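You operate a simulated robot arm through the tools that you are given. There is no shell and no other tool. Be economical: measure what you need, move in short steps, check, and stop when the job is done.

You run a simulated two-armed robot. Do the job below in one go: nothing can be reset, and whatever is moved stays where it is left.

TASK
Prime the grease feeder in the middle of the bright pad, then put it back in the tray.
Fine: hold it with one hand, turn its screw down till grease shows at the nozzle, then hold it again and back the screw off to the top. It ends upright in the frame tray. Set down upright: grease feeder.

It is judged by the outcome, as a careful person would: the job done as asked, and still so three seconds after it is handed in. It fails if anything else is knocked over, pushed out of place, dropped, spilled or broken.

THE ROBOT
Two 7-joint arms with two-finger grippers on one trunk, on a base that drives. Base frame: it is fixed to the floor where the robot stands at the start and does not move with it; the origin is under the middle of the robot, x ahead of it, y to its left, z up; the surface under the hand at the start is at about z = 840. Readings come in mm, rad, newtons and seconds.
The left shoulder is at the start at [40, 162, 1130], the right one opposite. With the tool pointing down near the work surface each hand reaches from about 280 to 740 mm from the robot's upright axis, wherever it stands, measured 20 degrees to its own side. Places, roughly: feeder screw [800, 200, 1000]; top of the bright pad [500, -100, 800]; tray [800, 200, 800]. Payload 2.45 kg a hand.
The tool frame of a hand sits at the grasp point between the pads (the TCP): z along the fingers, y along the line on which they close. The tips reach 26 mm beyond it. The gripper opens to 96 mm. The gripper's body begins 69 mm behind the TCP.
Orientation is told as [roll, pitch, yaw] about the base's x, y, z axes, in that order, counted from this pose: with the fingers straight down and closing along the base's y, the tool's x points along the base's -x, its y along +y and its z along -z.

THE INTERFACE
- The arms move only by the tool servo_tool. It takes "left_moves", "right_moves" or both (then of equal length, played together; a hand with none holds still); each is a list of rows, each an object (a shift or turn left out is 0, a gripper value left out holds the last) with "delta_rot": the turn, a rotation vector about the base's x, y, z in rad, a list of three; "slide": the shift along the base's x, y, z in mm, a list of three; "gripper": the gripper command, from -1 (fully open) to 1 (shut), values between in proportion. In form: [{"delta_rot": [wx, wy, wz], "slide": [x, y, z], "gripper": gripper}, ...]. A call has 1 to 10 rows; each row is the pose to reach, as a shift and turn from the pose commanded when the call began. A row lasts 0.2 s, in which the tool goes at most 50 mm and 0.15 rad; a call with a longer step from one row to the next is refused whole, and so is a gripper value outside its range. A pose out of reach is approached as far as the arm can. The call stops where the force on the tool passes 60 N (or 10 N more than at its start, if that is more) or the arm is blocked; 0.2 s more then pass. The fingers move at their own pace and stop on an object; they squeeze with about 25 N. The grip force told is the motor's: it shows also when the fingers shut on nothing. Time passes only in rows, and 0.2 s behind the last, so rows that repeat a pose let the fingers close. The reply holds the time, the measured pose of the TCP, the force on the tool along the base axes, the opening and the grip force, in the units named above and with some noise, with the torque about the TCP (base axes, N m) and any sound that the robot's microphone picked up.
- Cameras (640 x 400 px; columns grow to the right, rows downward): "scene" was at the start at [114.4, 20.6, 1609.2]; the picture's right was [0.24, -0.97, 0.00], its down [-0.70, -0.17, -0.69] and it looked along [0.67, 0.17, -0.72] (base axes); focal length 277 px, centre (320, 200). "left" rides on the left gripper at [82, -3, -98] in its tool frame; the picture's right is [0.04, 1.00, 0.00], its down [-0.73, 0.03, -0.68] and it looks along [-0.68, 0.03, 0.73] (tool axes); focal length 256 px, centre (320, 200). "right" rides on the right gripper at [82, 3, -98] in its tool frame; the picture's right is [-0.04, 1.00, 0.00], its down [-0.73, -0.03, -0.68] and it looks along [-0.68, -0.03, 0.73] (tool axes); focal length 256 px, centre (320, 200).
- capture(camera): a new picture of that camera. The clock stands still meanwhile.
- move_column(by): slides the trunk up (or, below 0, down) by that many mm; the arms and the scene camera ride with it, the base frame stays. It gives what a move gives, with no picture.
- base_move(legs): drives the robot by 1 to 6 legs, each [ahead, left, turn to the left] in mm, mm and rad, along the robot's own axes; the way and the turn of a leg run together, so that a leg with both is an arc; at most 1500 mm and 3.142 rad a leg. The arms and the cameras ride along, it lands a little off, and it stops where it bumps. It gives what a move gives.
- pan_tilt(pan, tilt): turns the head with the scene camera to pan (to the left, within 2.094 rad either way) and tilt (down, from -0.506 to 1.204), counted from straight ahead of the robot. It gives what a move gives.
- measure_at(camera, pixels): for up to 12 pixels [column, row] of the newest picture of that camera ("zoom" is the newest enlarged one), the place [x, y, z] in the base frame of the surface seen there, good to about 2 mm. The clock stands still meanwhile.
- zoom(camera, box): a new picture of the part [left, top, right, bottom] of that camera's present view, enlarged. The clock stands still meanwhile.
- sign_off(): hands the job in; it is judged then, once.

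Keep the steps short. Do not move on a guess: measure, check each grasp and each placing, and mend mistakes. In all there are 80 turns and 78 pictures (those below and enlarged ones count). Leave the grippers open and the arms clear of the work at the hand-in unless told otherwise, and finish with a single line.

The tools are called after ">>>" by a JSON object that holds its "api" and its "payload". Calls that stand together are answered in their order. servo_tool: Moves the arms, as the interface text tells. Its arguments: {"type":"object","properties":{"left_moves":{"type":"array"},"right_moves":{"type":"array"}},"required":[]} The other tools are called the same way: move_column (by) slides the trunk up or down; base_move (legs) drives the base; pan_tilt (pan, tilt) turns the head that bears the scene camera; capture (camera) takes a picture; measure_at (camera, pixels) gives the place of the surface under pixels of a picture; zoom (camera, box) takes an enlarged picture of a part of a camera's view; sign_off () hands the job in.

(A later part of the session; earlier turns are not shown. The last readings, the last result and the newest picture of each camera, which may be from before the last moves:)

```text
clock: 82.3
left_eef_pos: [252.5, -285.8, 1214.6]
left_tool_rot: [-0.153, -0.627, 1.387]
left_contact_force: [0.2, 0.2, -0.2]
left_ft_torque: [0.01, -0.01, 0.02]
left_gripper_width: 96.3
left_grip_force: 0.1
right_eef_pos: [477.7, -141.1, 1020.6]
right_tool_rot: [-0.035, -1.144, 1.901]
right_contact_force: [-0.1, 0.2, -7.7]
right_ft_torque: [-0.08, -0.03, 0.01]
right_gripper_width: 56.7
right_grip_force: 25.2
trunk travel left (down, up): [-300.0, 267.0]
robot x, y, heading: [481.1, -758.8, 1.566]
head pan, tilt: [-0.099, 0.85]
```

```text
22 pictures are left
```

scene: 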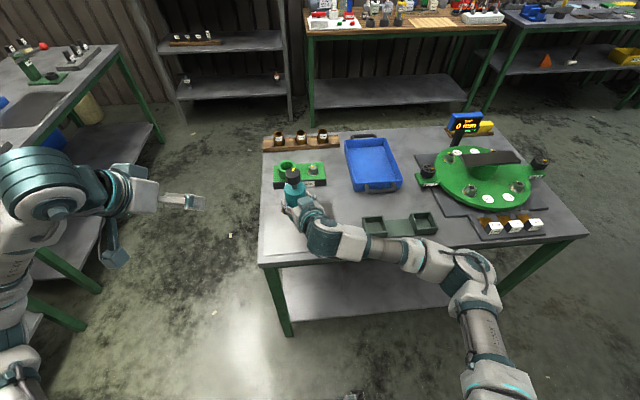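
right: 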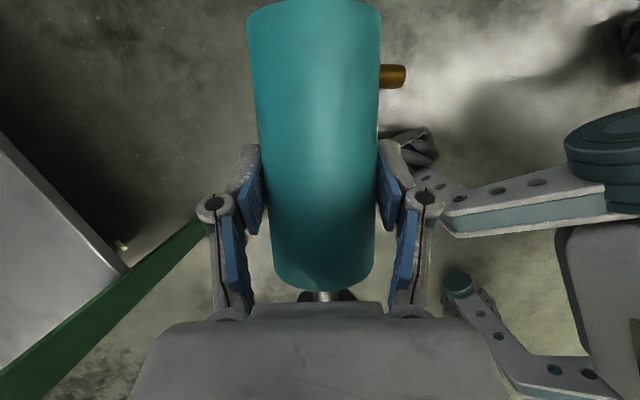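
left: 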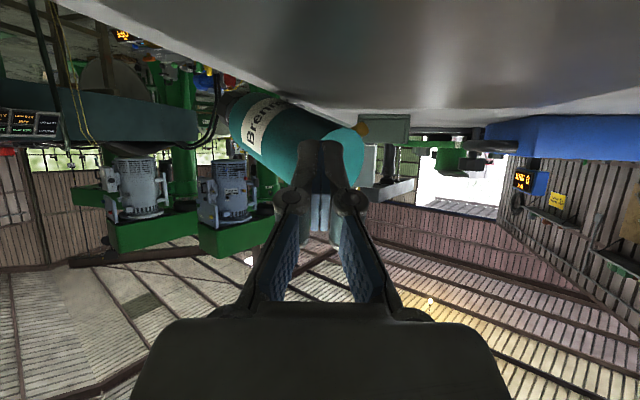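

It is over the pad. I'll check the forearm's height over the green boxes, then lower it to just above the surface.

>>> {"api": "measure_at", "payload": {"camera": "scene", "pixels": [[320, 240], [350, 245], [375, 250], [410, 252], [440, 262], [293, 170], [293, 195]]}}

>>> {"api": "servo_tool", "payload": {"right_moves": [{"slide": [2, 0, -35]}, {"slide": [2, 0, -70]}, {"slide": [2, 0, -90]}, {"slide": [2, 0, -100]}, {"slide": [2, 0, -103]}, {"slide": [2, 0, -103]}]}}

```text
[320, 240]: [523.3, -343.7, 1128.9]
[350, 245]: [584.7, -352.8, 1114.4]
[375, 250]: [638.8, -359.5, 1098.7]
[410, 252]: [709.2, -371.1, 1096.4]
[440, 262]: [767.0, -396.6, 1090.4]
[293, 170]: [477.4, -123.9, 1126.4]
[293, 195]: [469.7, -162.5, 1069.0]
```

```text
clock: 83.7
left_eef_pos: [251.0, -287.3, 1214.1]
left_tool_rot: [-0.155, -0.627, 1.388]
left_contact_force: [0.2, 0.1, -0.6]
left_ft_torque: [0.03, -0.03, 0.01]
left_gripper_width: 96.0
left_grip_force: 0.0
right_eef_pos: [469.1, -140.5, 925.9]
right_tool_rot: [-0.048, -1.139, 1.905]
right_contact_force: [0.3, -0.3, -8.0]
right_ft_torque: [-0.05, -0.05, -0.01]
right_gripper_width: 56.9
right_grip_force: 24.6
right hand out of reach, approached as far as the arm can: row 3, 4, 5, 6
trunk travel left (down, up): [-300.0, 267.0]
robot x, y, heading: [482.2, -765.6, 1.569]
head pan, tilt: [-0.099, 0.85]
```

The hand is 14 mm above the set-down height and at its reach limit. I'll lower the trunk in small steps instead, starting with 8 mm, and read the result.

>>> {"api": "move_column", "payload": {"by": -8}}

>>> {"api": "capture", "payload": {"camera": "scene"}}

```text
clock: 84.2
left_eef_pos: [254.4, -288.8, 1209.9]
left_tool_rot: [-0.151, -0.627, 1.382]
left_contact_force: [0.4, 0.3, 0.2]
left_ft_torque: [0.01, 0.06, 0.03]
left_gripper_width: 96.0
left_grip_force: 0.0
right_eef_pos: [474.1, -141.6, 918.0]
right_tool_rot: [-0.035, -1.134, 1.891]
right_contact_force: [-3.1, 0.6, 2.8]
right_ft_torque: [0.28, 0.53, 0.12]
right_gripper_width: 56.9
right_grip_force: 25.1
trunk travel left (down, up): [-292.0, 275.0]
robot x, y, heading: [482.3, -762.2, 1.565]
head pan, tilt: [-0.099, 0.85]
```

```text
21 pictures are left
```

scene: 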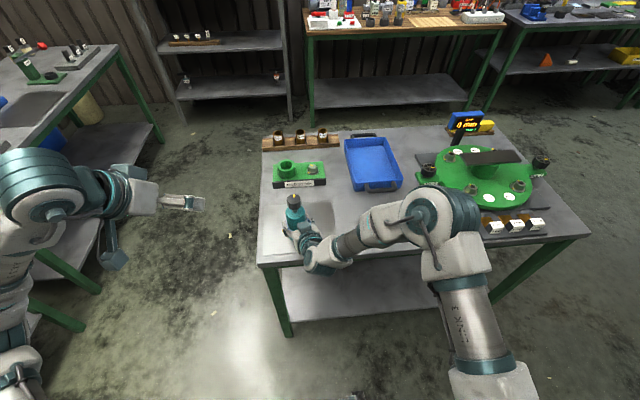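

The force changed from -8 N to +3 N, so the feeder is touching the pad. I'll measure its lean and the elbow's height over the boxes.

>>> {"api": "measure_at", "payload": {"camera": "scene", "pixels": [[430, 205], [390, 220], [293, 200], [296, 212], [293, 208], [289, 213], [302, 212], [297, 218], [420, 250], [435, 235]]}}

>>> {"api": "zoom", "payload": {"camera": "scene", "box": [260, 180, 340, 250]}}

>>> {"api": "measure_at", "payload": {"camera": "zoom", "pixels": [[280, 110], [285, 140], [250, 225], [285, 225], [320, 225], [260, 260], [285, 260], [265, 200], [310, 200], [250, 280]]}}

```text
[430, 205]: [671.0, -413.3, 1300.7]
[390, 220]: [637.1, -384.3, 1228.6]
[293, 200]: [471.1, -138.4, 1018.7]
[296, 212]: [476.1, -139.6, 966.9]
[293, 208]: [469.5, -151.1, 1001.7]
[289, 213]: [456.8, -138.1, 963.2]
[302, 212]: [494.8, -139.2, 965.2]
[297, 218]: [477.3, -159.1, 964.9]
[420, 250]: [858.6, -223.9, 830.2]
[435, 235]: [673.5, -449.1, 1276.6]
```

```text
5.71 times, centred on (300, 215) of scene
```

zoom: 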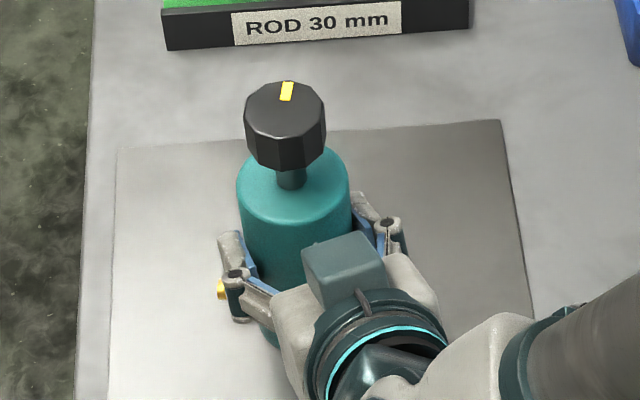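

```text
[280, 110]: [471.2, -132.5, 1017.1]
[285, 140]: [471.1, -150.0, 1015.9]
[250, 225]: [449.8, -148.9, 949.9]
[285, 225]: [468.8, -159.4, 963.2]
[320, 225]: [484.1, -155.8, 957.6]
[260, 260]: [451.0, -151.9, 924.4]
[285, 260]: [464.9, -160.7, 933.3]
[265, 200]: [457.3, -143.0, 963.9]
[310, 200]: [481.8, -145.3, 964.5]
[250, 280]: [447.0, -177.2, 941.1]
```

The shoulder is at 963–965, which matches standing flat on the pad, and the axis is at about (471, -131). The hand camera has about 10 mm clearance at this grip, so no regrip is needed. I'll lift 12 mm with the trunk, shift 30 mm forward and 9 mm right with the base to the pad's middle, and lower again in two steps.

>>> {"api": "move_column", "payload": {"by": 12}}

>>> {"api": "base_move", "payload": {"legs": [[30, -9, 0]]}}

>>> {"api": "servo_tool", "payload": {"right_moves": [{"slide": [0, 0, 0]}, {"slide": [0, 0, 0]}, {"slide": [0, 0, 0]}, {"slide": [0, 0, 0]}]}}

>>> {"api": "move_column", "payload": {"by": -10}}

```text
clock: 84.8
left_eef_pos: [250.3, -288.1, 1220.7]
left_tool_rot: [-0.153, -0.626, 1.387]
left_contact_force: [-0.2, -0.2, 0.3]
left_ft_torque: [0.02, 0.02, 0.02]
left_gripper_width: 96.1
left_grip_force: 0.0
right_eef_pos: [470.7, -140.2, 926.3]
right_tool_rot: [-0.042, -1.13, 1.899]
right_contact_force: [0.4, -0.3, -9.3]
right_ft_torque: [-0.06, -0.04, -0.02]
right_gripper_width: 56.8
right_grip_force: 25.0
trunk travel left (down, up): [-304.0, 263.0]
robot x, y, heading: [479.8, -759.3, 1.565]
head pan, tilt: [-0.099, 0.85]
```

```text
clock: 85.7
left_eef_pos: [259.9, -261.0, 1223.1]
left_tool_rot: [-0.151, -0.632, 1.386]
left_contact_force: [0.7, 1.1, 0.2]
left_ft_torque: [-0.03, 0.0, -0.01]
left_gripper_width: 96.0
left_grip_force: 0.1
right_eef_pos: [479.7, -114.9, 929.7]
right_tool_rot: [-0.041, -1.134, 1.897]
right_contact_force: [-0.1, -0.3, -7.8]
right_ft_torque: [-0.09, -0.03, -0.02]
right_gripper_width: 56.8
right_grip_force: 25.1
trunk travel left (down, up): [-304.0, 263.0]
robot x, y, heading: [489.8, -731.9, 1.564]
head pan, tilt: [-0.099, 0.85]
```

```text
clock: 86.7
left_eef_pos: [254.5, -262.1, 1222.3]
left_tool_rot: [-0.158, -0.63, 1.39]
left_contact_force: [-0.4, -0.3, 0.3]
left_ft_torque: [-0.02, -0.02, -0.03]
left_gripper_width: 96.0
left_grip_force: 0.1
right_eef_pos: [474.8, -114.5, 927.9]
right_tool_rot: [-0.048, -1.132, 1.908]
right_contact_force: [-0.3, -0.3, -8.0]
right_ft_torque: [-0.07, 0.0, 0.0]
right_gripper_width: 56.9
right_grip_force: 24.8
trunk travel left (down, up): [-304.0, 263.0]
robot x, y, heading: [490.8, -731.8, 1.566]
head pan, tilt: [-0.099, 0.85]
```

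```text
clock: 87.3
left_eef_pos: [263.9, -261.7, 1213.1]
left_tool_rot: [-0.151, -0.629, 1.384]
left_contact_force: [1.2, 0.6, 0.3]
left_ft_torque: [0.04, 0.01, 0.0]
left_gripper_width: 95.9
left_grip_force: 0.0
right_eef_pos: [481.5, -114.8, 918.3]
right_tool_rot: [-0.035, -1.133, 1.896]
right_contact_force: [1.0, 0.2, -7.9]
right_ft_torque: [-0.06, -0.05, -0.03]
right_gripper_width: 56.6
right_grip_force: 25.2
trunk travel left (down, up): [-294.0, 273.0]
robot x, y, heading: [492.5, -728.5, 1.569]
head pan, tilt: [-0.099, 0.85]
```

It is over the middle, with the axis at about (478, -106), and not touching yet. I'll lower 3 mm more.

>>> {"api": "move_column", "payload": {"by": -3}}

```text
clock: 87.8
left_eef_pos: [256.8, -261.1, 1210.5]
left_tool_rot: [-0.154, -0.631, 1.388]
left_contact_force: [0.2, -0.8, 0.5]
left_ft_torque: [0.02, 0.01, 0.06]
left_gripper_width: 95.9
left_grip_force: 0.0
right_eef_pos: [476.3, -115.0, 917.0]
right_tool_rot: [-0.045, -1.137, 1.904]
right_contact_force: [-2.4, 1.2, -0.7]
right_ft_torque: [0.18, 0.31, -0.01]
right_gripper_width: 56.9
right_grip_force: 25.3
trunk travel left (down, up): [-291.0, 276.0]
robot x, y, heading: [490.4, -732.7, 1.569]
head pan, tilt: [-0.099, 0.85]
```

It is resting on the pad, still held by the right hand. Now I'll measure the knob and the top of the right hand for the left hand's approach.

>>> {"api": "zoom", "payload": {"camera": "scene", "box": [260, 170, 340, 240]}}

>>> {"api": "measure_at", "payload": {"camera": "zoom", "pixels": [[290, 85], [287, 105], [265, 105], [310, 105], [287, 140], [293, 185], [260, 200], [330, 200], [350, 250], [330, 235], [375, 225], [222, 285]]}}

```text
5.71 times, centred on (300, 205) of scene
```

zoom: 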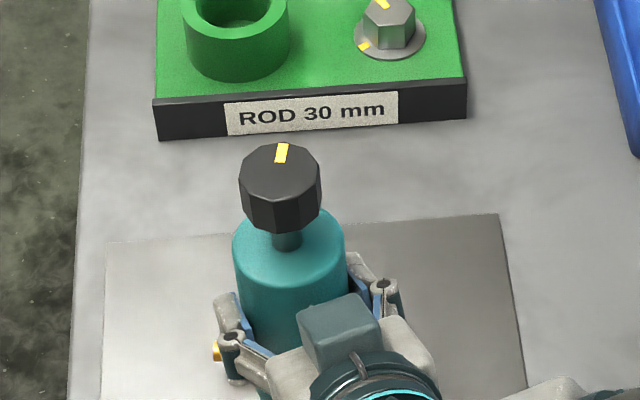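

```text
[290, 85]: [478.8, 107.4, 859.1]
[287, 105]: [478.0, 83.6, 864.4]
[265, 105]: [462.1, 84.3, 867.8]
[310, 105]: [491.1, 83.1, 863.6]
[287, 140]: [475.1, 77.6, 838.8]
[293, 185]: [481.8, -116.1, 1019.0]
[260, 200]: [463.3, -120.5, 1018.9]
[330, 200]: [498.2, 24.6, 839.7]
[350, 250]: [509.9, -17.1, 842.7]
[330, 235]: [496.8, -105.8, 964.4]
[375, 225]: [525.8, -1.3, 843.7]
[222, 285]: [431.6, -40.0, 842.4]
```

>>> {"api": "measure_at", "payload": {"camera": "zoom", "pixels": [[280, 147], [280, 170], [281, 192], [243, 180], [320, 178], [280, 215], [286, 240], [240, 235], [340, 240], [335, 310], [310, 325], [370, 305]]}}

```text
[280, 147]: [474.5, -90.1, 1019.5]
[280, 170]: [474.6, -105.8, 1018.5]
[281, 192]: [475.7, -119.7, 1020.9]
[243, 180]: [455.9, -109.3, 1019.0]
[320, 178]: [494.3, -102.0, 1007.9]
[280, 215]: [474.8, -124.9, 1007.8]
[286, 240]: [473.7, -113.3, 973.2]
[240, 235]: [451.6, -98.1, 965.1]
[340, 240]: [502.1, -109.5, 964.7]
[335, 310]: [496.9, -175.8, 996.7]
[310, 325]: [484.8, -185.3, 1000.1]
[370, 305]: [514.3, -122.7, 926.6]
```

The knob's centre is at (475, -106), its top at z 1019, and the body top at 965. The right hand's top block is about 65 mm away and at 1000. I'll bring the left hand fingers-down above the knob, turned for a clockwise stroke and opened to about 60 mm.

>>> {"api": "servo_tool", "payload": {"left_moves": [{"slide": [36, 26, 0], "delta_rot": [-0.118, 0.053, 0.01]}, {"slide": [72, 52, 0], "delta_rot": [-0.237, 0.106, 0.02]}, {"slide": [109, 78, 0], "delta_rot": [-0.355, 0.16, 0.029]}, {"slide": [145, 103, -5], "delta_rot": [-0.474, 0.213, 0.039]}, {"slide": [182, 129, -10], "delta_rot": [-0.592, 0.266, 0.049]}, {"slide": [218, 155, -20], "delta_rot": [-0.592, 0.266, 0.049], "gripper": -0.25}, {"slide": [218, 155, -20], "delta_rot": [-0.592, 0.266, 0.049]}]}}

>>> {"api": "servo_tool", "payload": {"left_moves": [{"slide": [0, 0, -15], "delta_rot": [0, 0, 0.14]}, {"slide": [0, 0, -35], "delta_rot": [0, 0, 0.28]}, {"slide": [0, 0, -55], "delta_rot": [0, 0, 0.42]}, {"slide": [0, 0, -75], "delta_rot": [0, 0, 0.56]}, {"slide": [0, 0, -95], "delta_rot": [0, 0, 0.7]}, {"slide": [0, 0, -110], "delta_rot": [0, 0, 0.83]}, {"slide": [0, 0, -110], "delta_rot": [0, 0, 0.83]}, {"slide": [0, 0, -110], "delta_rot": [0, 0, 0.83]}]}}

>>> {"api": "capture", "payload": {"camera": "left"}}

>>> {"api": "capture", "payload": {"camera": "scene"}}

```text
clock: 89.4
left_eef_pos: [469.5, -121.6, 1182.7]
left_tool_rot: [0.006, 0.0, 1.386]
left_contact_force: [0.0, -0.2, 0.3]
left_ft_torque: [-0.01, 0.0, -0.01]
left_gripper_width: 60.1
left_grip_force: 0.1
left hand out of reach, approached as far as the arm can: row 6, 7
right_eef_pos: [478.7, -114.9, 915.6]
right_tool_rot: [-0.047, -1.136, 1.902]
right_contact_force: [3.8, -1.0, 5.5]
right_ft_torque: [0.19, 0.0, -0.05]
right_gripper_width: 56.9
right_grip_force: 24.8
trunk travel left (down, up): [-291.0, 276.0]
robot x, y, heading: [488.3, -730.0, 1.57]
head pan, tilt: [-0.099, 0.85]
```

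```text
clock: 91.2
left_eef_pos: [469.5, -125.1, 1071.9]
left_tool_rot: [0.005, 0.001, 2.214]
left_contact_force: [0.1, -0.2, 1.3]
left_ft_torque: [0.02, 0.0, -0.02]
left_gripper_width: 60.0
left_grip_force: 0.1
right_eef_pos: [477.6, -114.8, 916.6]
right_tool_rot: [-0.044, -1.137, 1.902]
right_contact_force: [-4.1, 3.1, 7.3]
right_ft_torque: [0.53, 0.66, 0.09]
right_gripper_width: 56.9
right_grip_force: 24.9
trunk travel left (down, up): [-291.0, 276.0]
robot x, y, heading: [490.8, -731.8, 1.569]
head pan, tilt: [-0.099, 0.85]
```

```text
18 pictures are left
```

left: 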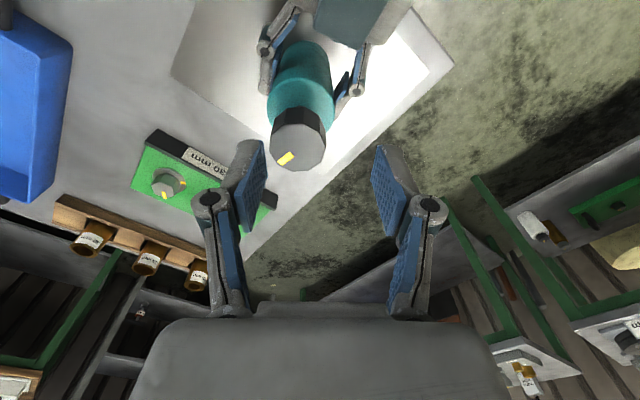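

```text
17 pictures are left
```

scene: 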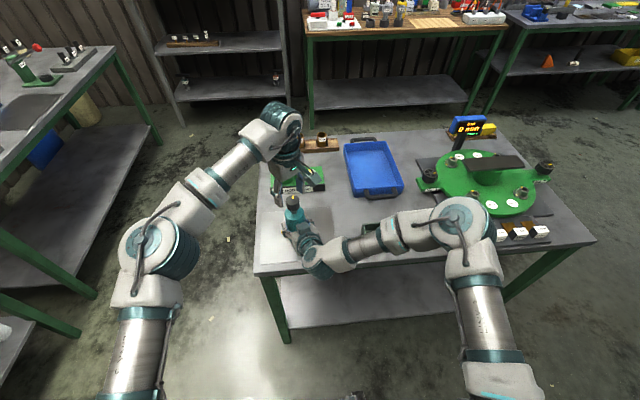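

The left hand is above the knob but about 19 mm short in y. I'll measure the knob top in the left picture, correct sideways, and come down to the knob.

>>> {"api": "measure_at", "payload": {"camera": "left", "pixels": [[299, 146], [282, 140], [315, 145], [299, 160], [300, 128]]}}

>>> {"api": "servo_tool", "payload": {"left_moves": [{"slide": [3, 10, 0]}, {"slide": [5.5, 19, 0]}, {"slide": [5.5, 19, 0]}, {"slide": [5.5, 19, 0]}]}}

```text
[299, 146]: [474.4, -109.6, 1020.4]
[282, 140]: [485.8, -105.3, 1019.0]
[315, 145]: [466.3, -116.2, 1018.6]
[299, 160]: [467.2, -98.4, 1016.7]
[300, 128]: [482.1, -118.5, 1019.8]
```

```text
clock: 92.2
left_eef_pos: [477.2, -104.9, 1071.6]
left_tool_rot: [0.004, 0.001, 2.217]
left_contact_force: [-0.6, -0.7, -0.3]
left_ft_torque: [-0.01, -0.01, -0.02]
left_gripper_width: 59.6
left_grip_force: 0.0
right_eef_pos: [478.4, -115.2, 916.2]
right_tool_rot: [-0.044, -1.135, 1.903]
right_contact_force: [-4.9, 2.3, 9.2]
right_ft_torque: [0.6, 0.71, 0.05]
right_gripper_width: 56.8
right_grip_force: 25.0
trunk travel left (down, up): [-291.0, 276.0]
robot x, y, heading: [488.3, -731.0, 1.567]
head pan, tilt: [-0.099, 0.85]
```

The knob's centre is at (475, -108), and the hand is within 3 mm of it. I'll lower to z 1004, make one test clockwise stroke of 1.35 rad, and check.

>>> {"api": "servo_tool", "payload": {"left_moves": [{"slide": [-2, -2.5, -20]}, {"slide": [-2, -2.5, -45]}, {"slide": [-2, -2.5, -62]}, {"slide": [-2, -2.5, -67.5]}, {"slide": [-2, -2.5, -67.5]}, {"slide": [-2, -2.5, -67.5], "gripper": 1}, {"slide": [-2, -2.5, -67.5], "gripper": 1}]}}

>>> {"api": "servo_tool", "payload": {"left_moves": [{"delta_rot": [0, 0, -0.14]}, {"delta_rot": [0, 0, -0.28]}, {"delta_rot": [0, 0, -0.42]}, {"delta_rot": [0, 0, -0.56]}, {"delta_rot": [0, 0, -0.7]}, {"delta_rot": [0, 0, -0.84]}, {"delta_rot": [0, 0, -0.98]}, {"delta_rot": [0, 0, -1.12]}, {"delta_rot": [0, 0, -1.26]}, {"delta_rot": [0, 0, -1.35]}]}}

>>> {"api": "zoom", "payload": {"camera": "scene", "box": [250, 150, 350, 240]}}

```text
clock: 93.8
left_eef_pos: [475.3, -107.4, 1004.6]
left_tool_rot: [0.004, 0.002, 2.216]
left_contact_force: [5.1, 2.6, 1.1]
left_ft_torque: [0.3, -0.02, 0.02]
left_gripper_width: 38.2
left_grip_force: 24.8
right_eef_pos: [477.8, -116.3, 915.1]
right_tool_rot: [-0.04, -1.134, 1.902]
right_contact_force: [-6.7, -0.5, 8.3]
right_ft_torque: [0.13, 0.18, -0.01]
right_gripper_width: 56.6
right_grip_force: 24.6
trunk travel left (down, up): [-291.0, 276.0]
robot x, y, heading: [488.7, -730.2, 1.567]
head pan, tilt: [-0.099, 0.85]
```

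```text
clock: 96.0
left_eef_pos: [474.3, -107.4, 1004.2]
left_tool_rot: [0.004, 0.001, 0.907]
left_contact_force: [5.9, 8.2, 9.7]
left_ft_torque: [0.17, -0.26, -0.04]
left_gripper_width: 36.9
left_grip_force: 24.8
right_eef_pos: [478.3, -116.4, 915.5]
right_tool_rot: [-0.044, -1.133, 1.903]
right_contact_force: [-7.4, -8.9, 1.3]
right_ft_torque: [0.36, 0.47, 0.1]
right_gripper_width: 56.6
right_grip_force: 25.0
trunk travel left (down, up): [-291.0, 276.0]
robot x, y, heading: [489.3, -728.7, 1.566]
head pan, tilt: [-0.099, 0.85]
```

```text
4.44 times, centred on (300, 195) of scene
```

zoom: 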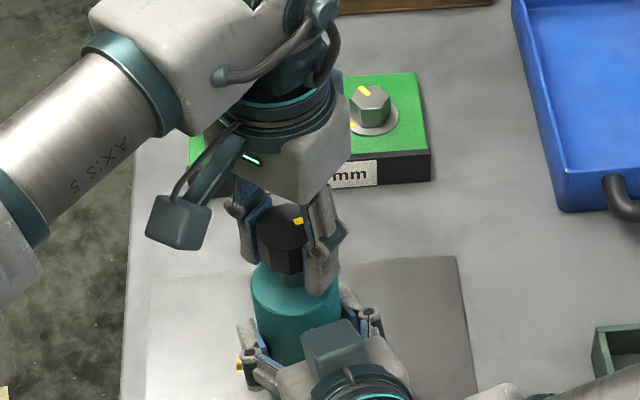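

The knob turned with the hand; its yellow mark has moved to the right. I'll measure the knob and neck heights to see which way the screw went.

>>> {"api": "measure_at", "payload": {"camera": "zoom", "pixels": [[280, 215], [285, 225], [270, 220], [282, 255], [292, 272], [290, 280], [280, 290], [265, 285], [240, 365]]}}

>>> {"api": "servo_tool", "payload": {"left_moves": [{"gripper": -0.25}, {"gripper": -0.25, "delta_rot": [0, 0, 0.14]}, {"delta_rot": [0, 0, 0.28]}, {"delta_rot": [0, 0, 0.42]}, {"delta_rot": [0, 0, 0.57]}, {"delta_rot": [0, 0, 0.72]}, {"delta_rot": [0, 0, 0.87]}, {"delta_rot": [0, 0, 1.02]}, {"delta_rot": [0, 0, 1.17]}, {"delta_rot": [0, 0, 1.32]}]}}

>>> {"api": "zoom", "payload": {"camera": "scene", "box": [250, 150, 350, 240]}}

```text
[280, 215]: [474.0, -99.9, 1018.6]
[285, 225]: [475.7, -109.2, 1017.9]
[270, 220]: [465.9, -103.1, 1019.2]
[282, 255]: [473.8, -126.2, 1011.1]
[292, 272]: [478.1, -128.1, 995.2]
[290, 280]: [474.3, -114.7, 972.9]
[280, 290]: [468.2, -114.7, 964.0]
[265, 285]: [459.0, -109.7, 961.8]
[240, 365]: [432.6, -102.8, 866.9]
```

```text
clock: 98.2
left_eef_pos: [476.0, -107.1, 1003.6]
left_tool_rot: [0.006, 0.003, 2.188]
left_contact_force: [0.6, -0.5, 0.1]
left_ft_torque: [0.03, -0.03, -0.02]
left_gripper_width: 59.9
left_grip_force: 0.1
right_eef_pos: [479.4, -114.1, 915.9]
right_tool_rot: [-0.039, -1.134, 1.898]
right_contact_force: [1.9, 2.9, 1.2]
right_ft_torque: [0.1, 0.04, -0.05]
right_gripper_width: 56.5
right_grip_force: 25.2
trunk travel left (down, up): [-291.0, 276.0]
robot x, y, heading: [489.9, -731.6, 1.567]
head pan, tilt: [-0.099, 0.85]
```

```text
4.44 times, centred on (300, 195) of scene
```

zoom: 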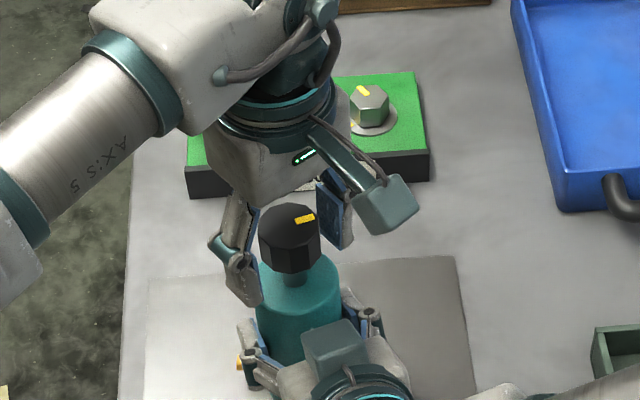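

The stroke works: the knob turned about 1.3 rad, and its top went from about 1019 to 1018. I'll run four more clockwise strokes, following slightly downwards, then check the nozzle.

>>> {"api": "servo_tool", "payload": {"left_moves": [{"gripper": 1}, {"delta_rot": [0, 0, -0.146]}, {"delta_rot": [0, 0, -0.293]}, {"delta_rot": [0, 0, -0.44]}, {"delta_rot": [0, 0, -0.586]}, {"delta_rot": [0, 0, -0.733]}, {"delta_rot": [0, 0, -0.88]}, {"delta_rot": [0, 0, -1.026]}, {"delta_rot": [0, 0, -1.173]}, {"delta_rot": [0, 0, -1.32], "slide": [0, 0, -0.7]}]}}

>>> {"api": "servo_tool", "payload": {"left_moves": [{"gripper": -0.25}, {"delta_rot": [0, 0, 0.146]}, {"delta_rot": [0, 0, 0.293]}, {"delta_rot": [0, 0, 0.44]}, {"delta_rot": [0, 0, 0.586]}, {"delta_rot": [0, 0, 0.733]}, {"delta_rot": [0, 0, 0.88]}, {"delta_rot": [0, 0, 1.026]}, {"delta_rot": [0, 0, 1.173]}, {"delta_rot": [0, 0, 1.32]}]}}

>>> {"api": "servo_tool", "payload": {"left_moves": [{"gripper": 1}, {"delta_rot": [0, 0, -0.146]}, {"delta_rot": [0, 0, -0.293]}, {"delta_rot": [0, 0, -0.44]}, {"delta_rot": [0, 0, -0.586]}, {"delta_rot": [0, 0, -0.733]}, {"delta_rot": [0, 0, -0.88]}, {"delta_rot": [0, 0, -1.026]}, {"delta_rot": [0, 0, -1.173]}, {"delta_rot": [0, 0, -1.32], "slide": [0, 0, -0.7]}]}}

>>> {"api": "servo_tool", "payload": {"left_moves": [{"gripper": -0.25}, {"delta_rot": [0, 0, 0.146]}, {"delta_rot": [0, 0, 0.293]}, {"delta_rot": [0, 0, 0.44]}, {"delta_rot": [0, 0, 0.586]}, {"delta_rot": [0, 0, 0.733]}, {"delta_rot": [0, 0, 0.88]}, {"delta_rot": [0, 0, 1.026]}, {"delta_rot": [0, 0, 1.173]}, {"delta_rot": [0, 0, 1.32]}]}}

>>> {"api": "servo_tool", "payload": {"left_moves": [{"gripper": 1}, {"delta_rot": [0, 0, -0.146]}, {"delta_rot": [0, 0, -0.293]}, {"delta_rot": [0, 0, -0.44]}, {"delta_rot": [0, 0, -0.586]}, {"delta_rot": [0, 0, -0.733]}, {"delta_rot": [0, 0, -0.88]}, {"delta_rot": [0, 0, -1.026]}, {"delta_rot": [0, 0, -1.173]}, {"delta_rot": [0, 0, -1.32], "slide": [0, 0, -0.7]}]}}

>>> {"api": "servo_tool", "payload": {"left_moves": [{"gripper": -0.25}, {"delta_rot": [0, 0, 0.146]}, {"delta_rot": [0, 0, 0.293]}, {"delta_rot": [0, 0, 0.44]}, {"delta_rot": [0, 0, 0.586]}, {"delta_rot": [0, 0, 0.733]}, {"delta_rot": [0, 0, 0.88]}, {"delta_rot": [0, 0, 1.026]}, {"delta_rot": [0, 0, 1.173]}, {"delta_rot": [0, 0, 1.32]}]}}

>>> {"api": "servo_tool", "payload": {"left_moves": [{"gripper": 1}, {"delta_rot": [0, 0, -0.146]}, {"delta_rot": [0, 0, -0.293]}, {"delta_rot": [0, 0, -0.44]}, {"delta_rot": [0, 0, -0.586]}, {"delta_rot": [0, 0, -0.733]}, {"delta_rot": [0, 0, -0.88]}, {"delta_rot": [0, 0, -1.026]}, {"delta_rot": [0, 0, -1.173]}, {"delta_rot": [0, 0, -1.32], "slide": [0, 0, -0.7]}]}}

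>>> {"api": "servo_tool", "payload": {"left_moves": [{"gripper": -0.25}, {"delta_rot": [0, 0, 0.146]}, {"delta_rot": [0, 0, 0.293]}, {"delta_rot": [0, 0, 0.44]}, {"delta_rot": [0, 0, 0.586]}, {"delta_rot": [0, 0, 0.733]}, {"delta_rot": [0, 0, 0.88]}, {"delta_rot": [0, 0, 1.026]}, {"delta_rot": [0, 0, 1.173]}, {"delta_rot": [0, 0, 1.32]}]}}

>>> {"api": "zoom", "payload": {"camera": "scene", "box": [260, 180, 330, 240]}}

```text
clock: 100.4
left_eef_pos: [474.4, -107.6, 1005.1]
left_tool_rot: [0.005, 0.0, 0.912]
left_contact_force: [3.0, 0.8, 0.4]
left_ft_torque: [0.14, -0.17, -0.02]
left_gripper_width: 36.5
left_grip_force: 25.0
right_eef_pos: [479.3, -115.9, 916.4]
right_tool_rot: [-0.043, -1.135, 1.901]
right_contact_force: [-3.8, -2.8, -0.8]
right_ft_torque: [-0.19, 0.21, 0.06]
right_gripper_width: 56.7
right_grip_force: 24.9
trunk travel left (down, up): [-291.0, 276.0]
robot x, y, heading: [489.5, -728.7, 1.569]
head pan, tilt: [-0.099, 0.85]
```

```text
clock: 102.6
left_eef_pos: [477.1, -107.6, 1002.9]
left_tool_rot: [0.007, 0.002, 2.19]
left_contact_force: [-0.1, -1.0, 0.1]
left_ft_torque: [-0.03, -0.02, -0.02]
left_gripper_width: 60.1
left_grip_force: 0.0
right_eef_pos: [479.1, -114.3, 916.6]
right_tool_rot: [-0.04, -1.134, 1.9]
right_contact_force: [1.9, 1.6, -1.2]
right_ft_torque: [0.03, 0.06, -0.06]
right_gripper_width: 56.7
right_grip_force: 25.5
trunk travel left (down, up): [-291.0, 276.0]
robot x, y, heading: [491.5, -733.4, 1.569]
head pan, tilt: [-0.099, 0.85]
```

```text
clock: 104.8
left_eef_pos: [475.0, -107.8, 1001.8]
left_tool_rot: [0.005, 0.003, 0.91]
left_contact_force: [3.5, -3.0, 2.3]
left_ft_torque: [-0.19, -0.07, 0.48]
left_gripper_width: 37.7
left_grip_force: 25.0
right_eef_pos: [478.4, -116.3, 915.7]
right_tool_rot: [-0.044, -1.132, 1.901]
right_contact_force: [-4.5, 0.9, -3.1]
right_ft_torque: [-0.18, -0.02, -0.38]
right_gripper_width: 56.7
right_grip_force: 25.3
trunk travel left (down, up): [-291.0, 276.0]
robot x, y, heading: [490.9, -729.6, 1.564]
head pan, tilt: [-0.099, 0.85]
```

```text
clock: 107.0
left_eef_pos: [474.7, -107.7, 1002.6]
left_tool_rot: [0.006, 0.001, 2.188]
left_contact_force: [-0.4, -0.5, 0.2]
left_ft_torque: [0.0, 0.02, 0.0]
left_gripper_width: 60.0
left_grip_force: 0.0
right_eef_pos: [478.4, -115.8, 915.7]
right_tool_rot: [-0.041, -1.135, 1.9]
right_contact_force: [-0.4, -2.7, -0.8]
right_ft_torque: [-0.26, 0.2, 0.07]
right_gripper_width: 56.5
right_grip_force: 25.2
trunk travel left (down, up): [-291.0, 276.0]
robot x, y, heading: [490.7, -731.6, 1.566]
head pan, tilt: [-0.099, 0.85]
```

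```text
clock: 109.2
left_eef_pos: [475.1, -108.1, 1002.8]
left_tool_rot: [0.004, 0.001, 0.911]
left_contact_force: [9.4, -2.9, 5.2]
left_ft_torque: [-0.08, -0.29, 0.57]
left_gripper_width: 37.2
left_grip_force: 24.5
right_eef_pos: [478.1, -116.4, 916.8]
right_tool_rot: [-0.043, -1.135, 1.9]
right_contact_force: [-10.5, 4.7, -2.1]
right_ft_torque: [-0.31, -0.19, -0.48]
right_gripper_width: 56.7
right_grip_force: 25.1
trunk travel left (down, up): [-291.0, 276.0]
robot x, y, heading: [488.7, -732.2, 1.567]
head pan, tilt: [-0.099, 0.85]
```

```text
clock: 111.4
left_eef_pos: [476.2, -107.8, 1000.6]
left_tool_rot: [0.006, 0.002, 2.187]
left_contact_force: [0.3, -0.7, -0.1]
left_ft_torque: [0.0, -0.02, 0.0]
left_gripper_width: 60.3
left_grip_force: 0.1
right_eef_pos: [479.1, -115.1, 916.8]
right_tool_rot: [-0.041, -1.134, 1.899]
right_contact_force: [2.1, 2.4, -0.1]
right_ft_torque: [0.1, 0.05, -0.09]
right_gripper_width: 56.4
right_grip_force: 25.2
trunk travel left (down, up): [-291.0, 276.0]
robot x, y, heading: [493.3, -730.6, 1.565]
head pan, tilt: [-0.099, 0.85]
```

```text
clock: 113.6
left_eef_pos: [475.8, -108.9, 1002.1]
left_tool_rot: [0.006, 0.002, 0.91]
left_contact_force: [7.2, -2.1, 0.9]
left_ft_torque: [-0.13, -0.25, 0.57]
left_gripper_width: 37.4
left_grip_force: 24.3
right_eef_pos: [478.6, -114.9, 917.1]
right_tool_rot: [-0.037, -1.133, 1.899]
right_contact_force: [-6.4, 1.0, -2.0]
right_ft_torque: [-0.18, -0.16, -0.51]
right_gripper_width: 56.7
right_grip_force: 25.1
trunk travel left (down, up): [-291.0, 276.0]
robot x, y, heading: [491.0, -731.5, 1.568]
head pan, tilt: [-0.099, 0.85]
```

```text
clock: 115.8
left_eef_pos: [476.0, -106.6, 1001.4]
left_tool_rot: [0.007, 0.002, 2.188]
left_contact_force: [-0.4, 0.0, 0.5]
left_ft_torque: [-0.02, -0.01, -0.02]
left_gripper_width: 60.1
left_grip_force: 0.0
right_eef_pos: [480.0, -114.8, 915.4]
right_tool_rot: [-0.041, -1.134, 1.9]
right_contact_force: [0.5, -1.4, -2.0]
right_ft_torque: [-0.17, 0.18, 0.0]
right_gripper_width: 56.7
right_grip_force: 25.4
trunk travel left (down, up): [-291.0, 276.0]
robot x, y, heading: [491.1, -733.3, 1.571]
head pan, tilt: [-0.099, 0.85]
```

```text
6.67 times, centred on (295, 210) of scene
```

zoom: 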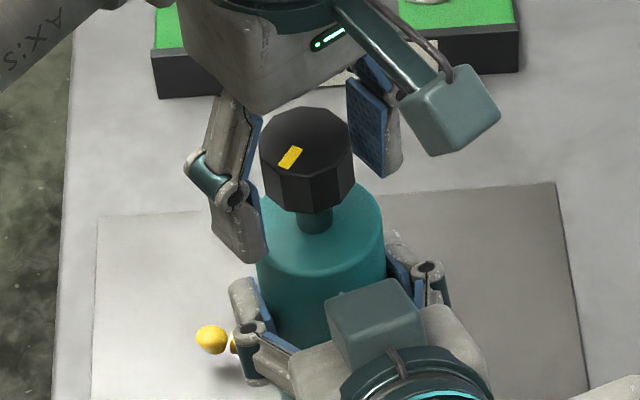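

Yellow grease now shows at the nozzle (a blob at zoom (212,340)), and the turning torque rose to about 0.5 N·m, so priming is done. Now I'll back the screw off counter-clockwise, with the body still held: reset the open hand, then close and turn, three strokes, watching the torque.

>>> {"api": "measure_at", "payload": {"camera": "zoom", "pixels": [[305, 130], [300, 150], [325, 150], [306, 190], [280, 230], [212, 340], [234, 345]]}}

>>> {"api": "servo_tool", "payload": {"left_moves": [{"gripper": -0.25}, {"delta_rot": [0, 0, -0.146]}, {"delta_rot": [0, 0, -0.293]}, {"delta_rot": [0, 0, -0.44]}, {"delta_rot": [0, 0, -0.586]}, {"delta_rot": [0, 0, -0.733]}, {"delta_rot": [0, 0, -0.88]}, {"delta_rot": [0, 0, -1.026]}, {"delta_rot": [0, 0, -1.173]}, {"delta_rot": [0, 0, -1.32]}]}}

>>> {"api": "servo_tool", "payload": {"left_moves": [{"gripper": 1}, {"delta_rot": [0, 0, 0.146]}, {"delta_rot": [0, 0, 0.293]}, {"delta_rot": [0, 0, 0.44]}, {"delta_rot": [0, 0, 0.586]}, {"delta_rot": [0, 0, 0.733]}, {"delta_rot": [0, 0, 0.88]}, {"delta_rot": [0, 0, 1.026]}, {"delta_rot": [0, 0, 1.173]}, {"delta_rot": [0, 0, 1.32], "slide": [0, 0, 0.5]}]}}

>>> {"api": "servo_tool", "payload": {"left_moves": [{"gripper": -0.25}, {"delta_rot": [0, 0, -0.146]}, {"delta_rot": [0, 0, -0.293]}, {"delta_rot": [0, 0, -0.44]}, {"delta_rot": [0, 0, -0.586]}, {"delta_rot": [0, 0, -0.733]}, {"delta_rot": [0, 0, -0.88]}, {"delta_rot": [0, 0, -1.026]}, {"delta_rot": [0, 0, -1.173]}, {"delta_rot": [0, 0, -1.32]}]}}

>>> {"api": "servo_tool", "payload": {"left_moves": [{"gripper": 1}, {"delta_rot": [0, 0, 0.146]}, {"delta_rot": [0, 0, 0.293]}, {"delta_rot": [0, 0, 0.44]}, {"delta_rot": [0, 0, 0.586]}, {"delta_rot": [0, 0, 0.733]}, {"delta_rot": [0, 0, 0.88]}, {"delta_rot": [0, 0, 1.026]}, {"delta_rot": [0, 0, 1.173]}, {"delta_rot": [0, 0, 1.32], "slide": [0, 0, 0.5]}]}}

>>> {"api": "servo_tool", "payload": {"left_moves": [{"gripper": -0.25}, {"delta_rot": [0, 0, -0.146]}, {"delta_rot": [0, 0, -0.293]}, {"delta_rot": [0, 0, -0.44]}, {"delta_rot": [0, 0, -0.586]}, {"delta_rot": [0, 0, -0.733]}, {"delta_rot": [0, 0, -0.88]}, {"delta_rot": [0, 0, -1.026]}, {"delta_rot": [0, 0, -1.173]}, {"delta_rot": [0, 0, -1.32]}]}}

>>> {"api": "servo_tool", "payload": {"left_moves": [{"gripper": 1}, {"delta_rot": [0, 0, 0.146]}, {"delta_rot": [0, 0, 0.293]}, {"delta_rot": [0, 0, 0.44]}, {"delta_rot": [0, 0, 0.586]}, {"delta_rot": [0, 0, 0.733]}, {"delta_rot": [0, 0, 0.88]}, {"delta_rot": [0, 0, 1.026]}, {"delta_rot": [0, 0, 1.173]}, {"delta_rot": [0, 0, 1.32], "slide": [0, 0, 0.5]}]}}

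>>> {"api": "zoom", "payload": {"camera": "scene", "box": [260, 180, 330, 240]}}

```text
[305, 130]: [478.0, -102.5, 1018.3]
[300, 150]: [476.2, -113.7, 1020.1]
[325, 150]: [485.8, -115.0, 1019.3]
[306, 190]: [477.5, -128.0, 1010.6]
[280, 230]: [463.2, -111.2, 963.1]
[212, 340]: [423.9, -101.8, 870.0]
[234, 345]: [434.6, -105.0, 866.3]
```

```text
clock: 118.0
left_eef_pos: [475.5, -107.1, 1000.6]
left_tool_rot: [0.006, 0.001, 0.911]
left_contact_force: [1.1, -0.2, 0.0]
left_ft_torque: [0.01, 0.0, 0.0]
left_gripper_width: 59.9
left_grip_force: 0.0
right_eef_pos: [479.9, -115.1, 915.7]
right_tool_rot: [-0.041, -1.134, 1.899]
right_contact_force: [0.0, -2.4, -2.4]
right_ft_torque: [-0.16, 0.15, 0.01]
right_gripper_width: 56.6
right_grip_force: 24.8
trunk travel left (down, up): [-291.0, 276.0]
robot x, y, heading: [490.2, -727.8, 1.567]
head pan, tilt: [-0.099, 0.85]
```

```text
clock: 120.2
left_eef_pos: [475.3, -108.2, 1000.1]
left_tool_rot: [0.007, 0.004, 2.188]
left_contact_force: [7.6, -2.7, 0.5]
left_ft_torque: [-0.31, -0.56, 0.01]
left_gripper_width: 36.6
left_grip_force: 25.5
right_eef_pos: [480.2, -115.4, 915.7]
right_tool_rot: [-0.036, -1.136, 1.899]
right_contact_force: [-7.0, 1.5, -1.5]
right_ft_torque: [0.0, -0.08, 0.07]
right_gripper_width: 56.6
right_grip_force: 24.5
trunk travel left (down, up): [-291.0, 276.0]
robot x, y, heading: [491.5, -733.8, 1.568]
head pan, tilt: [-0.099, 0.85]
```

```text
clock: 122.4
left_eef_pos: [475.2, -108.8, 1001.5]
left_tool_rot: [0.006, 0.004, 0.911]
left_contact_force: [-0.4, 0.6, 0.4]
left_ft_torque: [0.02, -0.03, 0.02]
left_gripper_width: 59.9
left_grip_force: 0.0
right_eef_pos: [478.6, -115.1, 916.3]
right_tool_rot: [-0.04, -1.134, 1.899]
right_contact_force: [0.7, 0.4, -0.5]
right_ft_torque: [0.0, 0.17, -0.01]
right_gripper_width: 56.5
right_grip_force: 25.1
trunk travel left (down, up): [-291.0, 276.0]
robot x, y, heading: [488.1, -729.3, 1.568]
head pan, tilt: [-0.099, 0.85]
```

```text
clock: 124.6
left_eef_pos: [476.2, -108.5, 1000.9]
left_tool_rot: [0.009, 0.002, 2.188]
left_contact_force: [2.6, -2.7, 1.7]
left_ft_torque: [-0.31, -0.47, 0.01]
left_gripper_width: 36.9
left_grip_force: 25.1
right_eef_pos: [478.4, -114.7, 917.3]
right_tool_rot: [-0.04, -1.134, 1.899]
right_contact_force: [-0.6, 3.4, -2.6]
right_ft_torque: [0.07, 0.29, -0.04]
right_gripper_width: 56.5
right_grip_force: 25.0
trunk travel left (down, up): [-291.0, 276.0]
robot x, y, heading: [491.5, -729.3, 1.569]
head pan, tilt: [-0.099, 0.85]
```

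```text
clock: 126.8
left_eef_pos: [474.9, -108.2, 1002.2]
left_tool_rot: [0.006, 0.002, 0.912]
left_contact_force: [-0.2, 0.5, -0.3]
left_ft_torque: [-0.01, -0.02, 0.02]
left_gripper_width: 60.1
left_grip_force: 0.2
right_eef_pos: [478.7, -115.0, 914.7]
right_tool_rot: [-0.04, -1.135, 1.899]
right_contact_force: [0.8, 0.0, -1.2]
right_ft_torque: [-0.03, 0.11, -0.01]
right_gripper_width: 56.7
right_grip_force: 24.8
trunk travel left (down, up): [-291.0, 276.0]
robot x, y, heading: [487.0, -735.2, 1.571]
head pan, tilt: [-0.099, 0.85]
```

```text
clock: 129.0
left_eef_pos: [474.8, -107.3, 1001.9]
left_tool_rot: [0.007, 0.001, 2.191]
left_contact_force: [3.4, 3.7, 0.1]
left_ft_torque: [0.22, -0.19, -0.47]
left_gripper_width: 37.9
left_grip_force: 24.9
right_eef_pos: [479.3, -114.5, 916.4]
right_tool_rot: [-0.04, -1.136, 1.901]
right_contact_force: [-3.2, -3.9, 2.4]
right_ft_torque: [0.01, -0.1, 0.52]
right_gripper_width: 56.8
right_grip_force: 25.6
trunk travel left (down, up): [-291.0, 276.0]
robot x, y, heading: [491.8, -731.9, 1.567]
head pan, tilt: [-0.099, 0.85]
```

```text
6.67 times, centred on (295, 210) of scene
```

zoom: 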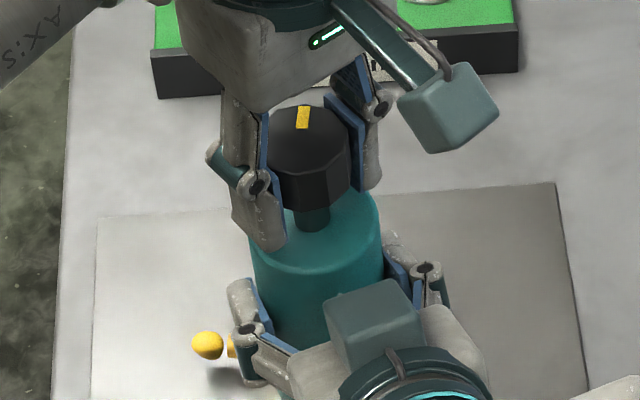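

The torque reversed to -0.47 N·m on the third stroke, and the yellow mark is back at its starting direction, so the screw is at the top. I'll release the knob, raise the left hand and take it aside. Then I'll lift the feeder 130 mm with the trunk and look.

>>> {"api": "servo_tool", "payload": {"left_moves": [{"gripper": -0.3}, {"gripper": -0.3}, {"slide": [0, 0, 30]}, {"slide": [0, 0, 70]}, {"slide": [0, 0, 110]}, {"slide": [-25, -25, 140]}, {"slide": [-55, -55, 160]}, {"slide": [-85, -85, 175]}, {"slide": [-115, -115, 185]}, {"slide": [-145, -145, 190]}]}}

>>> {"api": "move_column", "payload": {"by": 130}}

>>> {"api": "capture", "payload": {"camera": "scene"}}

```text
clock: 131.2
left_eef_pos: [327.8, -255.2, 1193.2]
left_tool_rot: [0.004, 0.004, 2.185]
left_contact_force: [-0.1, -0.2, -0.1]
left_ft_torque: [0.0, 0.01, 0.0]
left_gripper_width: 62.4
left_grip_force: 0.0
right_eef_pos: [476.7, -116.0, 915.9]
right_tool_rot: [-0.047, -1.132, 1.902]
right_contact_force: [0.3, 1.4, -4.3]
right_ft_torque: [-0.18, -0.03, -0.02]
right_gripper_width: 56.6
right_grip_force: 25.5
trunk travel left (down, up): [-291.0, 276.0]
robot x, y, heading: [489.9, -731.7, 1.567]
head pan, tilt: [-0.099, 0.85]
```

```text
clock: 132.8
left_eef_pos: [329.0, -251.9, 1321.5]
left_tool_rot: [0.008, 0.004, 2.185]
left_contact_force: [0.3, 0.7, 0.6]
left_ft_torque: [0.01, -0.01, 0.04]
left_gripper_width: 62.2
left_grip_force: 0.0
right_eef_pos: [476.9, -112.5, 1044.3]
right_tool_rot: [-0.044, -1.134, 1.898]
right_contact_force: [-1.0, -0.5, -8.6]
right_ft_torque: [-0.11, 0.0, -0.01]
right_gripper_width: 57.0
right_grip_force: 24.8
trunk travel left (down, up): [-421.0, 146.0]
robot x, y, heading: [490.8, -734.8, 1.567]
head pan, tilt: [-0.099, 0.85]
```

```text
12 pictures are left
```

scene: 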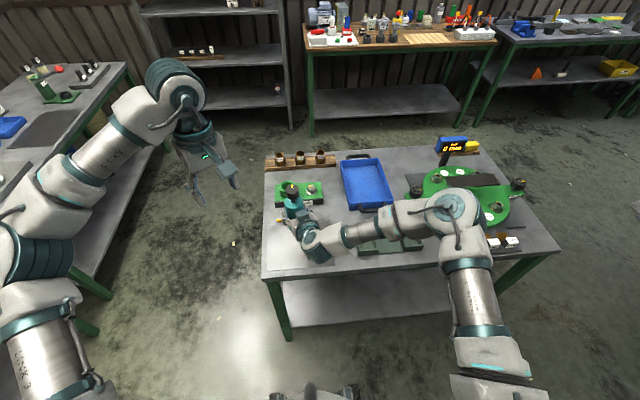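

The feeder is held upright in the air, 8.6 N. I'll measure the tray corners and the heights of the things around it.

>>> {"api": "measure_at", "payload": {"camera": "scene", "pixels": [[350, 207], [391, 203], [342, 164], [380, 158], [368, 183], [475, 180], [519, 183], [450, 140], [508, 243], [417, 190], [283, 219], [290, 187]]}}

```text
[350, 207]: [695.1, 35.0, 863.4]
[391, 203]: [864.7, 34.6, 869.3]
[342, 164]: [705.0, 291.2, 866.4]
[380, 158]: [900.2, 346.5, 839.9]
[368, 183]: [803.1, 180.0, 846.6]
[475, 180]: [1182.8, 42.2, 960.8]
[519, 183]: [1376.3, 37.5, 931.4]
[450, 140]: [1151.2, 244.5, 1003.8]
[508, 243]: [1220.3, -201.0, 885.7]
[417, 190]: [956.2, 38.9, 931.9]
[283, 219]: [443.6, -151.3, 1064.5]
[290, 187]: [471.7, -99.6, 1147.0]
```

The tray spans x 697–866 and y 35–291, so the feeder's original spot was its centre. I'll drive 195 mm ahead and 190 mm right, then move the right hand out to about (778, 197), which keeps its camera inside the tray walls.

>>> {"api": "base_move", "payload": {"legs": [[195, -190, 0]]}}

>>> {"api": "servo_tool", "payload": {"right_moves": [{"slide": [0, 0, 0]}, {"slide": [0, 0, 0]}, {"slide": [25, 26, 0]}, {"slide": [50, 52, 0]}, {"slide": [75, 78, 0]}, {"slide": [100, 100, 0]}, {"slide": [111, 114, 0]}, {"slide": [111, 114, 0]}, {"slide": [111, 114, 0]}]}}

>>> {"api": "capture", "payload": {"camera": "scene"}}

```text
clock: 134.7
left_eef_pos: [517.6, -59.8, 1323.4]
left_tool_rot: [0.003, 0.003, 2.185]
left_contact_force: [-0.2, 0.2, -0.5]
left_ft_torque: [-0.05, 0.01, 0.03]
left_gripper_width: 62.1
left_grip_force: 0.1
right_eef_pos: [665.5, 78.9, 1046.4]
right_tool_rot: [-0.044, -1.134, 1.904]
right_contact_force: [-0.8, -0.3, -7.6]
right_ft_torque: [-0.08, -0.02, 0.02]
right_gripper_width: 56.6
right_grip_force: 25.2
trunk travel left (down, up): [-421.0, 146.0]
robot x, y, heading: [681.1, -542.1, 1.565]
head pan, tilt: [-0.099, 0.85]
```

```text
clock: 136.7
left_eef_pos: [514.5, -62.2, 1323.4]
left_tool_rot: [0.003, 0.001, 2.185]
left_contact_force: [0.8, -0.1, 0.9]
left_ft_torque: [-0.04, 0.0, -0.01]
left_gripper_width: 62.3
left_grip_force: 0.0
right_eef_pos: [777.7, 190.7, 1046.9]
right_tool_rot: [-0.051, -1.137, 1.91]
right_contact_force: [0.9, -0.3, -8.8]
right_ft_torque: [-0.08, -0.03, -0.04]
right_gripper_width: 56.8
right_grip_force: 25.1
right hand out of reach, approached as far as the arm can: row 3, 4
trunk travel left (down, up): [-421.0, 146.0]
robot x, y, heading: [679.5, -537.1, 1.562]
head pan, tilt: [-0.099, 0.85]
```

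```text
11 pictures are left
```

scene: 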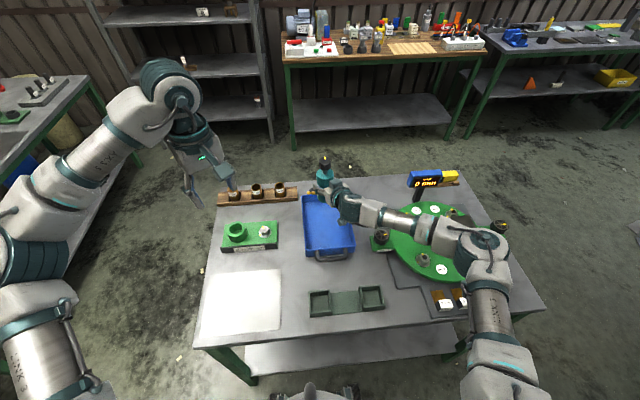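

It's above the tray. Before lowering about 127 mm with the trunk, I'll check the arm's height above the turntable parts, and the tray position.

>>> {"api": "measure_at", "payload": {"camera": "scene", "pixels": [[350, 205], [368, 215], [390, 222], [415, 230], [440, 240], [480, 245], [490, 280], [380, 237], [306, 250], [304, 200], [347, 248], [325, 225]]}}

>>> {"api": "zoom", "payload": {"camera": "scene", "box": [290, 145, 410, 270]}}

```text
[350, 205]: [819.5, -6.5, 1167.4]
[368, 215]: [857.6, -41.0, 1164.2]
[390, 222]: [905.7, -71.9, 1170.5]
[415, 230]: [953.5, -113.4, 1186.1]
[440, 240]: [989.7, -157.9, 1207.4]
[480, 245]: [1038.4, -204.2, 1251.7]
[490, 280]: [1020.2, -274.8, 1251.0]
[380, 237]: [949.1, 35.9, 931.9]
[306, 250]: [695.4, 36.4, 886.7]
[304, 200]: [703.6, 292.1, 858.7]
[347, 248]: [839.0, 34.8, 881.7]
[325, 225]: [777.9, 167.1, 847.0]
```

```text
3.20 times, centred on (350, 208) of scene
```

zoom: 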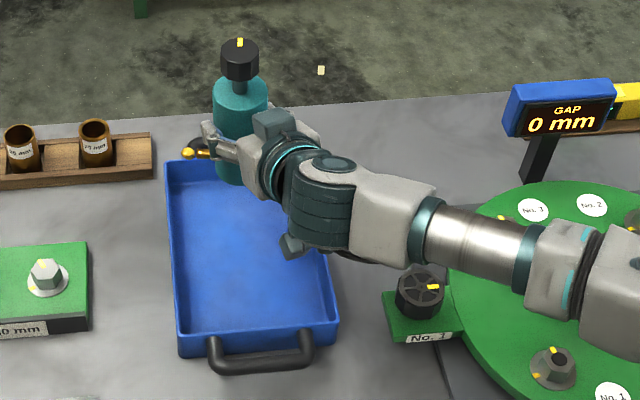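

The clearances are fine: the forearm stays over 100 mm from the clamp knob, and the hand camera comes down inside the tray. Lowering the trunk 115 mm, then creeping.

>>> {"api": "move_column", "payload": {"by": -115}}

>>> {"api": "move_column", "payload": {"by": -6}}

>>> {"api": "zoom", "payload": {"camera": "scene", "box": [290, 145, 410, 270]}}

```text
clock: 138.1
left_eef_pos: [517.8, -62.9, 1209.7]
left_tool_rot: [0.003, 0.001, 2.184]
left_contact_force: [-0.2, 0.0, -0.2]
left_ft_torque: [0.01, -0.01, 0.0]
left_gripper_width: 62.6
left_grip_force: 0.0
right_eef_pos: [777.1, 189.6, 933.3]
right_tool_rot: [-0.05, -1.138, 1.906]
right_contact_force: [0.4, 0.4, -8.2]
right_ft_torque: [-0.04, -0.02, 0.0]
right_gripper_width: 57.0
right_grip_force: 24.8
trunk travel left (down, up): [-306.0, 261.0]
robot x, y, heading: [677.9, -536.0, 1.568]
head pan, tilt: [-0.099, 0.85]
```

```text
clock: 138.7
left_eef_pos: [515.8, -61.5, 1203.4]
left_tool_rot: [0.001, 0.002, 2.185]
left_contact_force: [1.0, 0.6, 0.1]
left_ft_torque: [0.02, 0.0, -0.03]
left_gripper_width: 62.5
left_grip_force: 0.0
right_eef_pos: [778.2, 190.4, 926.6]
right_tool_rot: [-0.05, -1.134, 1.908]
right_contact_force: [0.3, 1.0, -8.3]
right_ft_torque: [-0.07, -0.05, 0.0]
right_gripper_width: 56.9
right_grip_force: 24.7
trunk travel left (down, up): [-300.0, 267.0]
robot x, y, heading: [681.2, -535.2, 1.566]
head pan, tilt: [-0.099, 0.85]
```

```text
3.20 times, centred on (350, 208) of scene
```

zoom: 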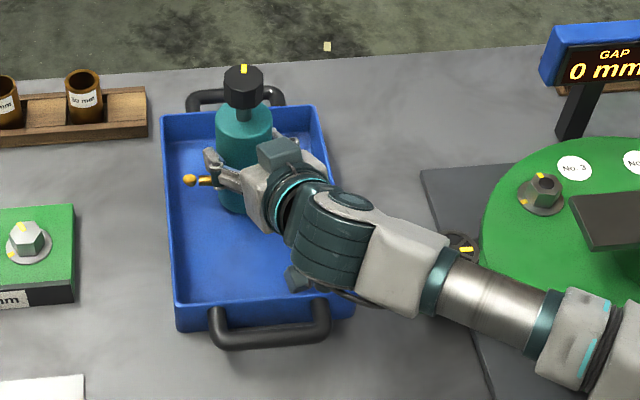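

The feeder is inside the tray with about 7 mm to go. I'll creep down 5 mm, then 2 mm.

>>> {"api": "move_column", "payload": {"by": -5}}

>>> {"api": "move_column", "payload": {"by": -2.5}}

```text
clock: 139.2
left_eef_pos: [516.0, -60.8, 1197.8]
left_tool_rot: [0.001, 0.002, 2.184]
left_contact_force: [0.7, 0.3, -0.2]
left_ft_torque: [0.0, -0.01, -0.03]
left_gripper_width: 62.3
left_grip_force: 0.1
right_eef_pos: [778.6, 190.5, 921.3]
right_tool_rot: [-0.048, -1.135, 1.908]
right_contact_force: [0.2, -0.2, -9.0]
right_ft_torque: [-0.07, -0.05, 0.0]
right_gripper_width: 57.1
right_grip_force: 24.9
trunk travel left (down, up): [-295.0, 272.0]
robot x, y, heading: [676.3, -539.8, 1.566]
head pan, tilt: [-0.099, 0.85]
```

```text
clock: 139.8
left_eef_pos: [517.4, -62.6, 1194.8]
left_tool_rot: [0.001, 0.0, 2.186]
left_contact_force: [-0.2, -0.3, -0.4]
left_ft_torque: [-0.02, -0.01, -0.03]
left_gripper_width: 62.1
left_grip_force: 0.0
right_eef_pos: [777.1, 190.2, 919.0]
right_tool_rot: [-0.049, -1.134, 1.907]
right_contact_force: [0.1, 0.0, -8.2]
right_ft_torque: [-0.1, 0.0, -0.02]
right_gripper_width: 56.8
right_grip_force: 24.8
trunk travel left (down, up): [-293.0, 274.0]
robot x, y, heading: [682.1, -537.3, 1.566]
head pan, tilt: [-0.099, 0.85]
```

There is no contact yet (-8.2 N). I'll creep another 2 mm, then 1.5 mm.

>>> {"api": "move_column", "payload": {"by": -2}}

>>> {"api": "move_column", "payload": {"by": -1.5}}

```text
clock: 140.3
left_eef_pos: [516.2, -63.3, 1194.6]
left_tool_rot: [0.002, -0.001, 2.185]
left_contact_force: [0.8, 0.2, 0.0]
left_ft_torque: [0.0, 0.03, 0.01]
left_gripper_width: 62.6
left_grip_force: 0.0
right_eef_pos: [778.1, 189.6, 918.0]
right_tool_rot: [-0.049, -1.139, 1.908]
right_contact_force: [0.9, -0.5, -3.4]
right_ft_torque: [-0.09, 0.1, 0.02]
right_gripper_width: 56.5
right_grip_force: 25.0
trunk travel left (down, up): [-291.0, 276.0]
robot x, y, heading: [679.5, -535.5, 1.566]
head pan, tilt: [-0.099, 0.85]
```

```text
clock: 140.8
left_eef_pos: [515.9, -63.0, 1192.1]
left_tool_rot: [0.001, -0.001, 2.186]
left_contact_force: [0.2, -0.1, -0.3]
left_ft_torque: [0.01, 0.03, -0.01]
left_gripper_width: 62.3
left_grip_force: 0.1
right_eef_pos: [777.0, 189.9, 918.6]
right_tool_rot: [-0.051, -1.14, 1.911]
right_contact_force: [0.1, 1.3, 4.7]
right_ft_torque: [-0.02, 0.23, -0.07]
right_gripper_width: 57.0
right_grip_force: 24.5
trunk travel left (down, up): [-289.0, 278.0]
robot x, y, heading: [676.5, -538.6, 1.567]
head pan, tilt: [-0.099, 0.85]
```

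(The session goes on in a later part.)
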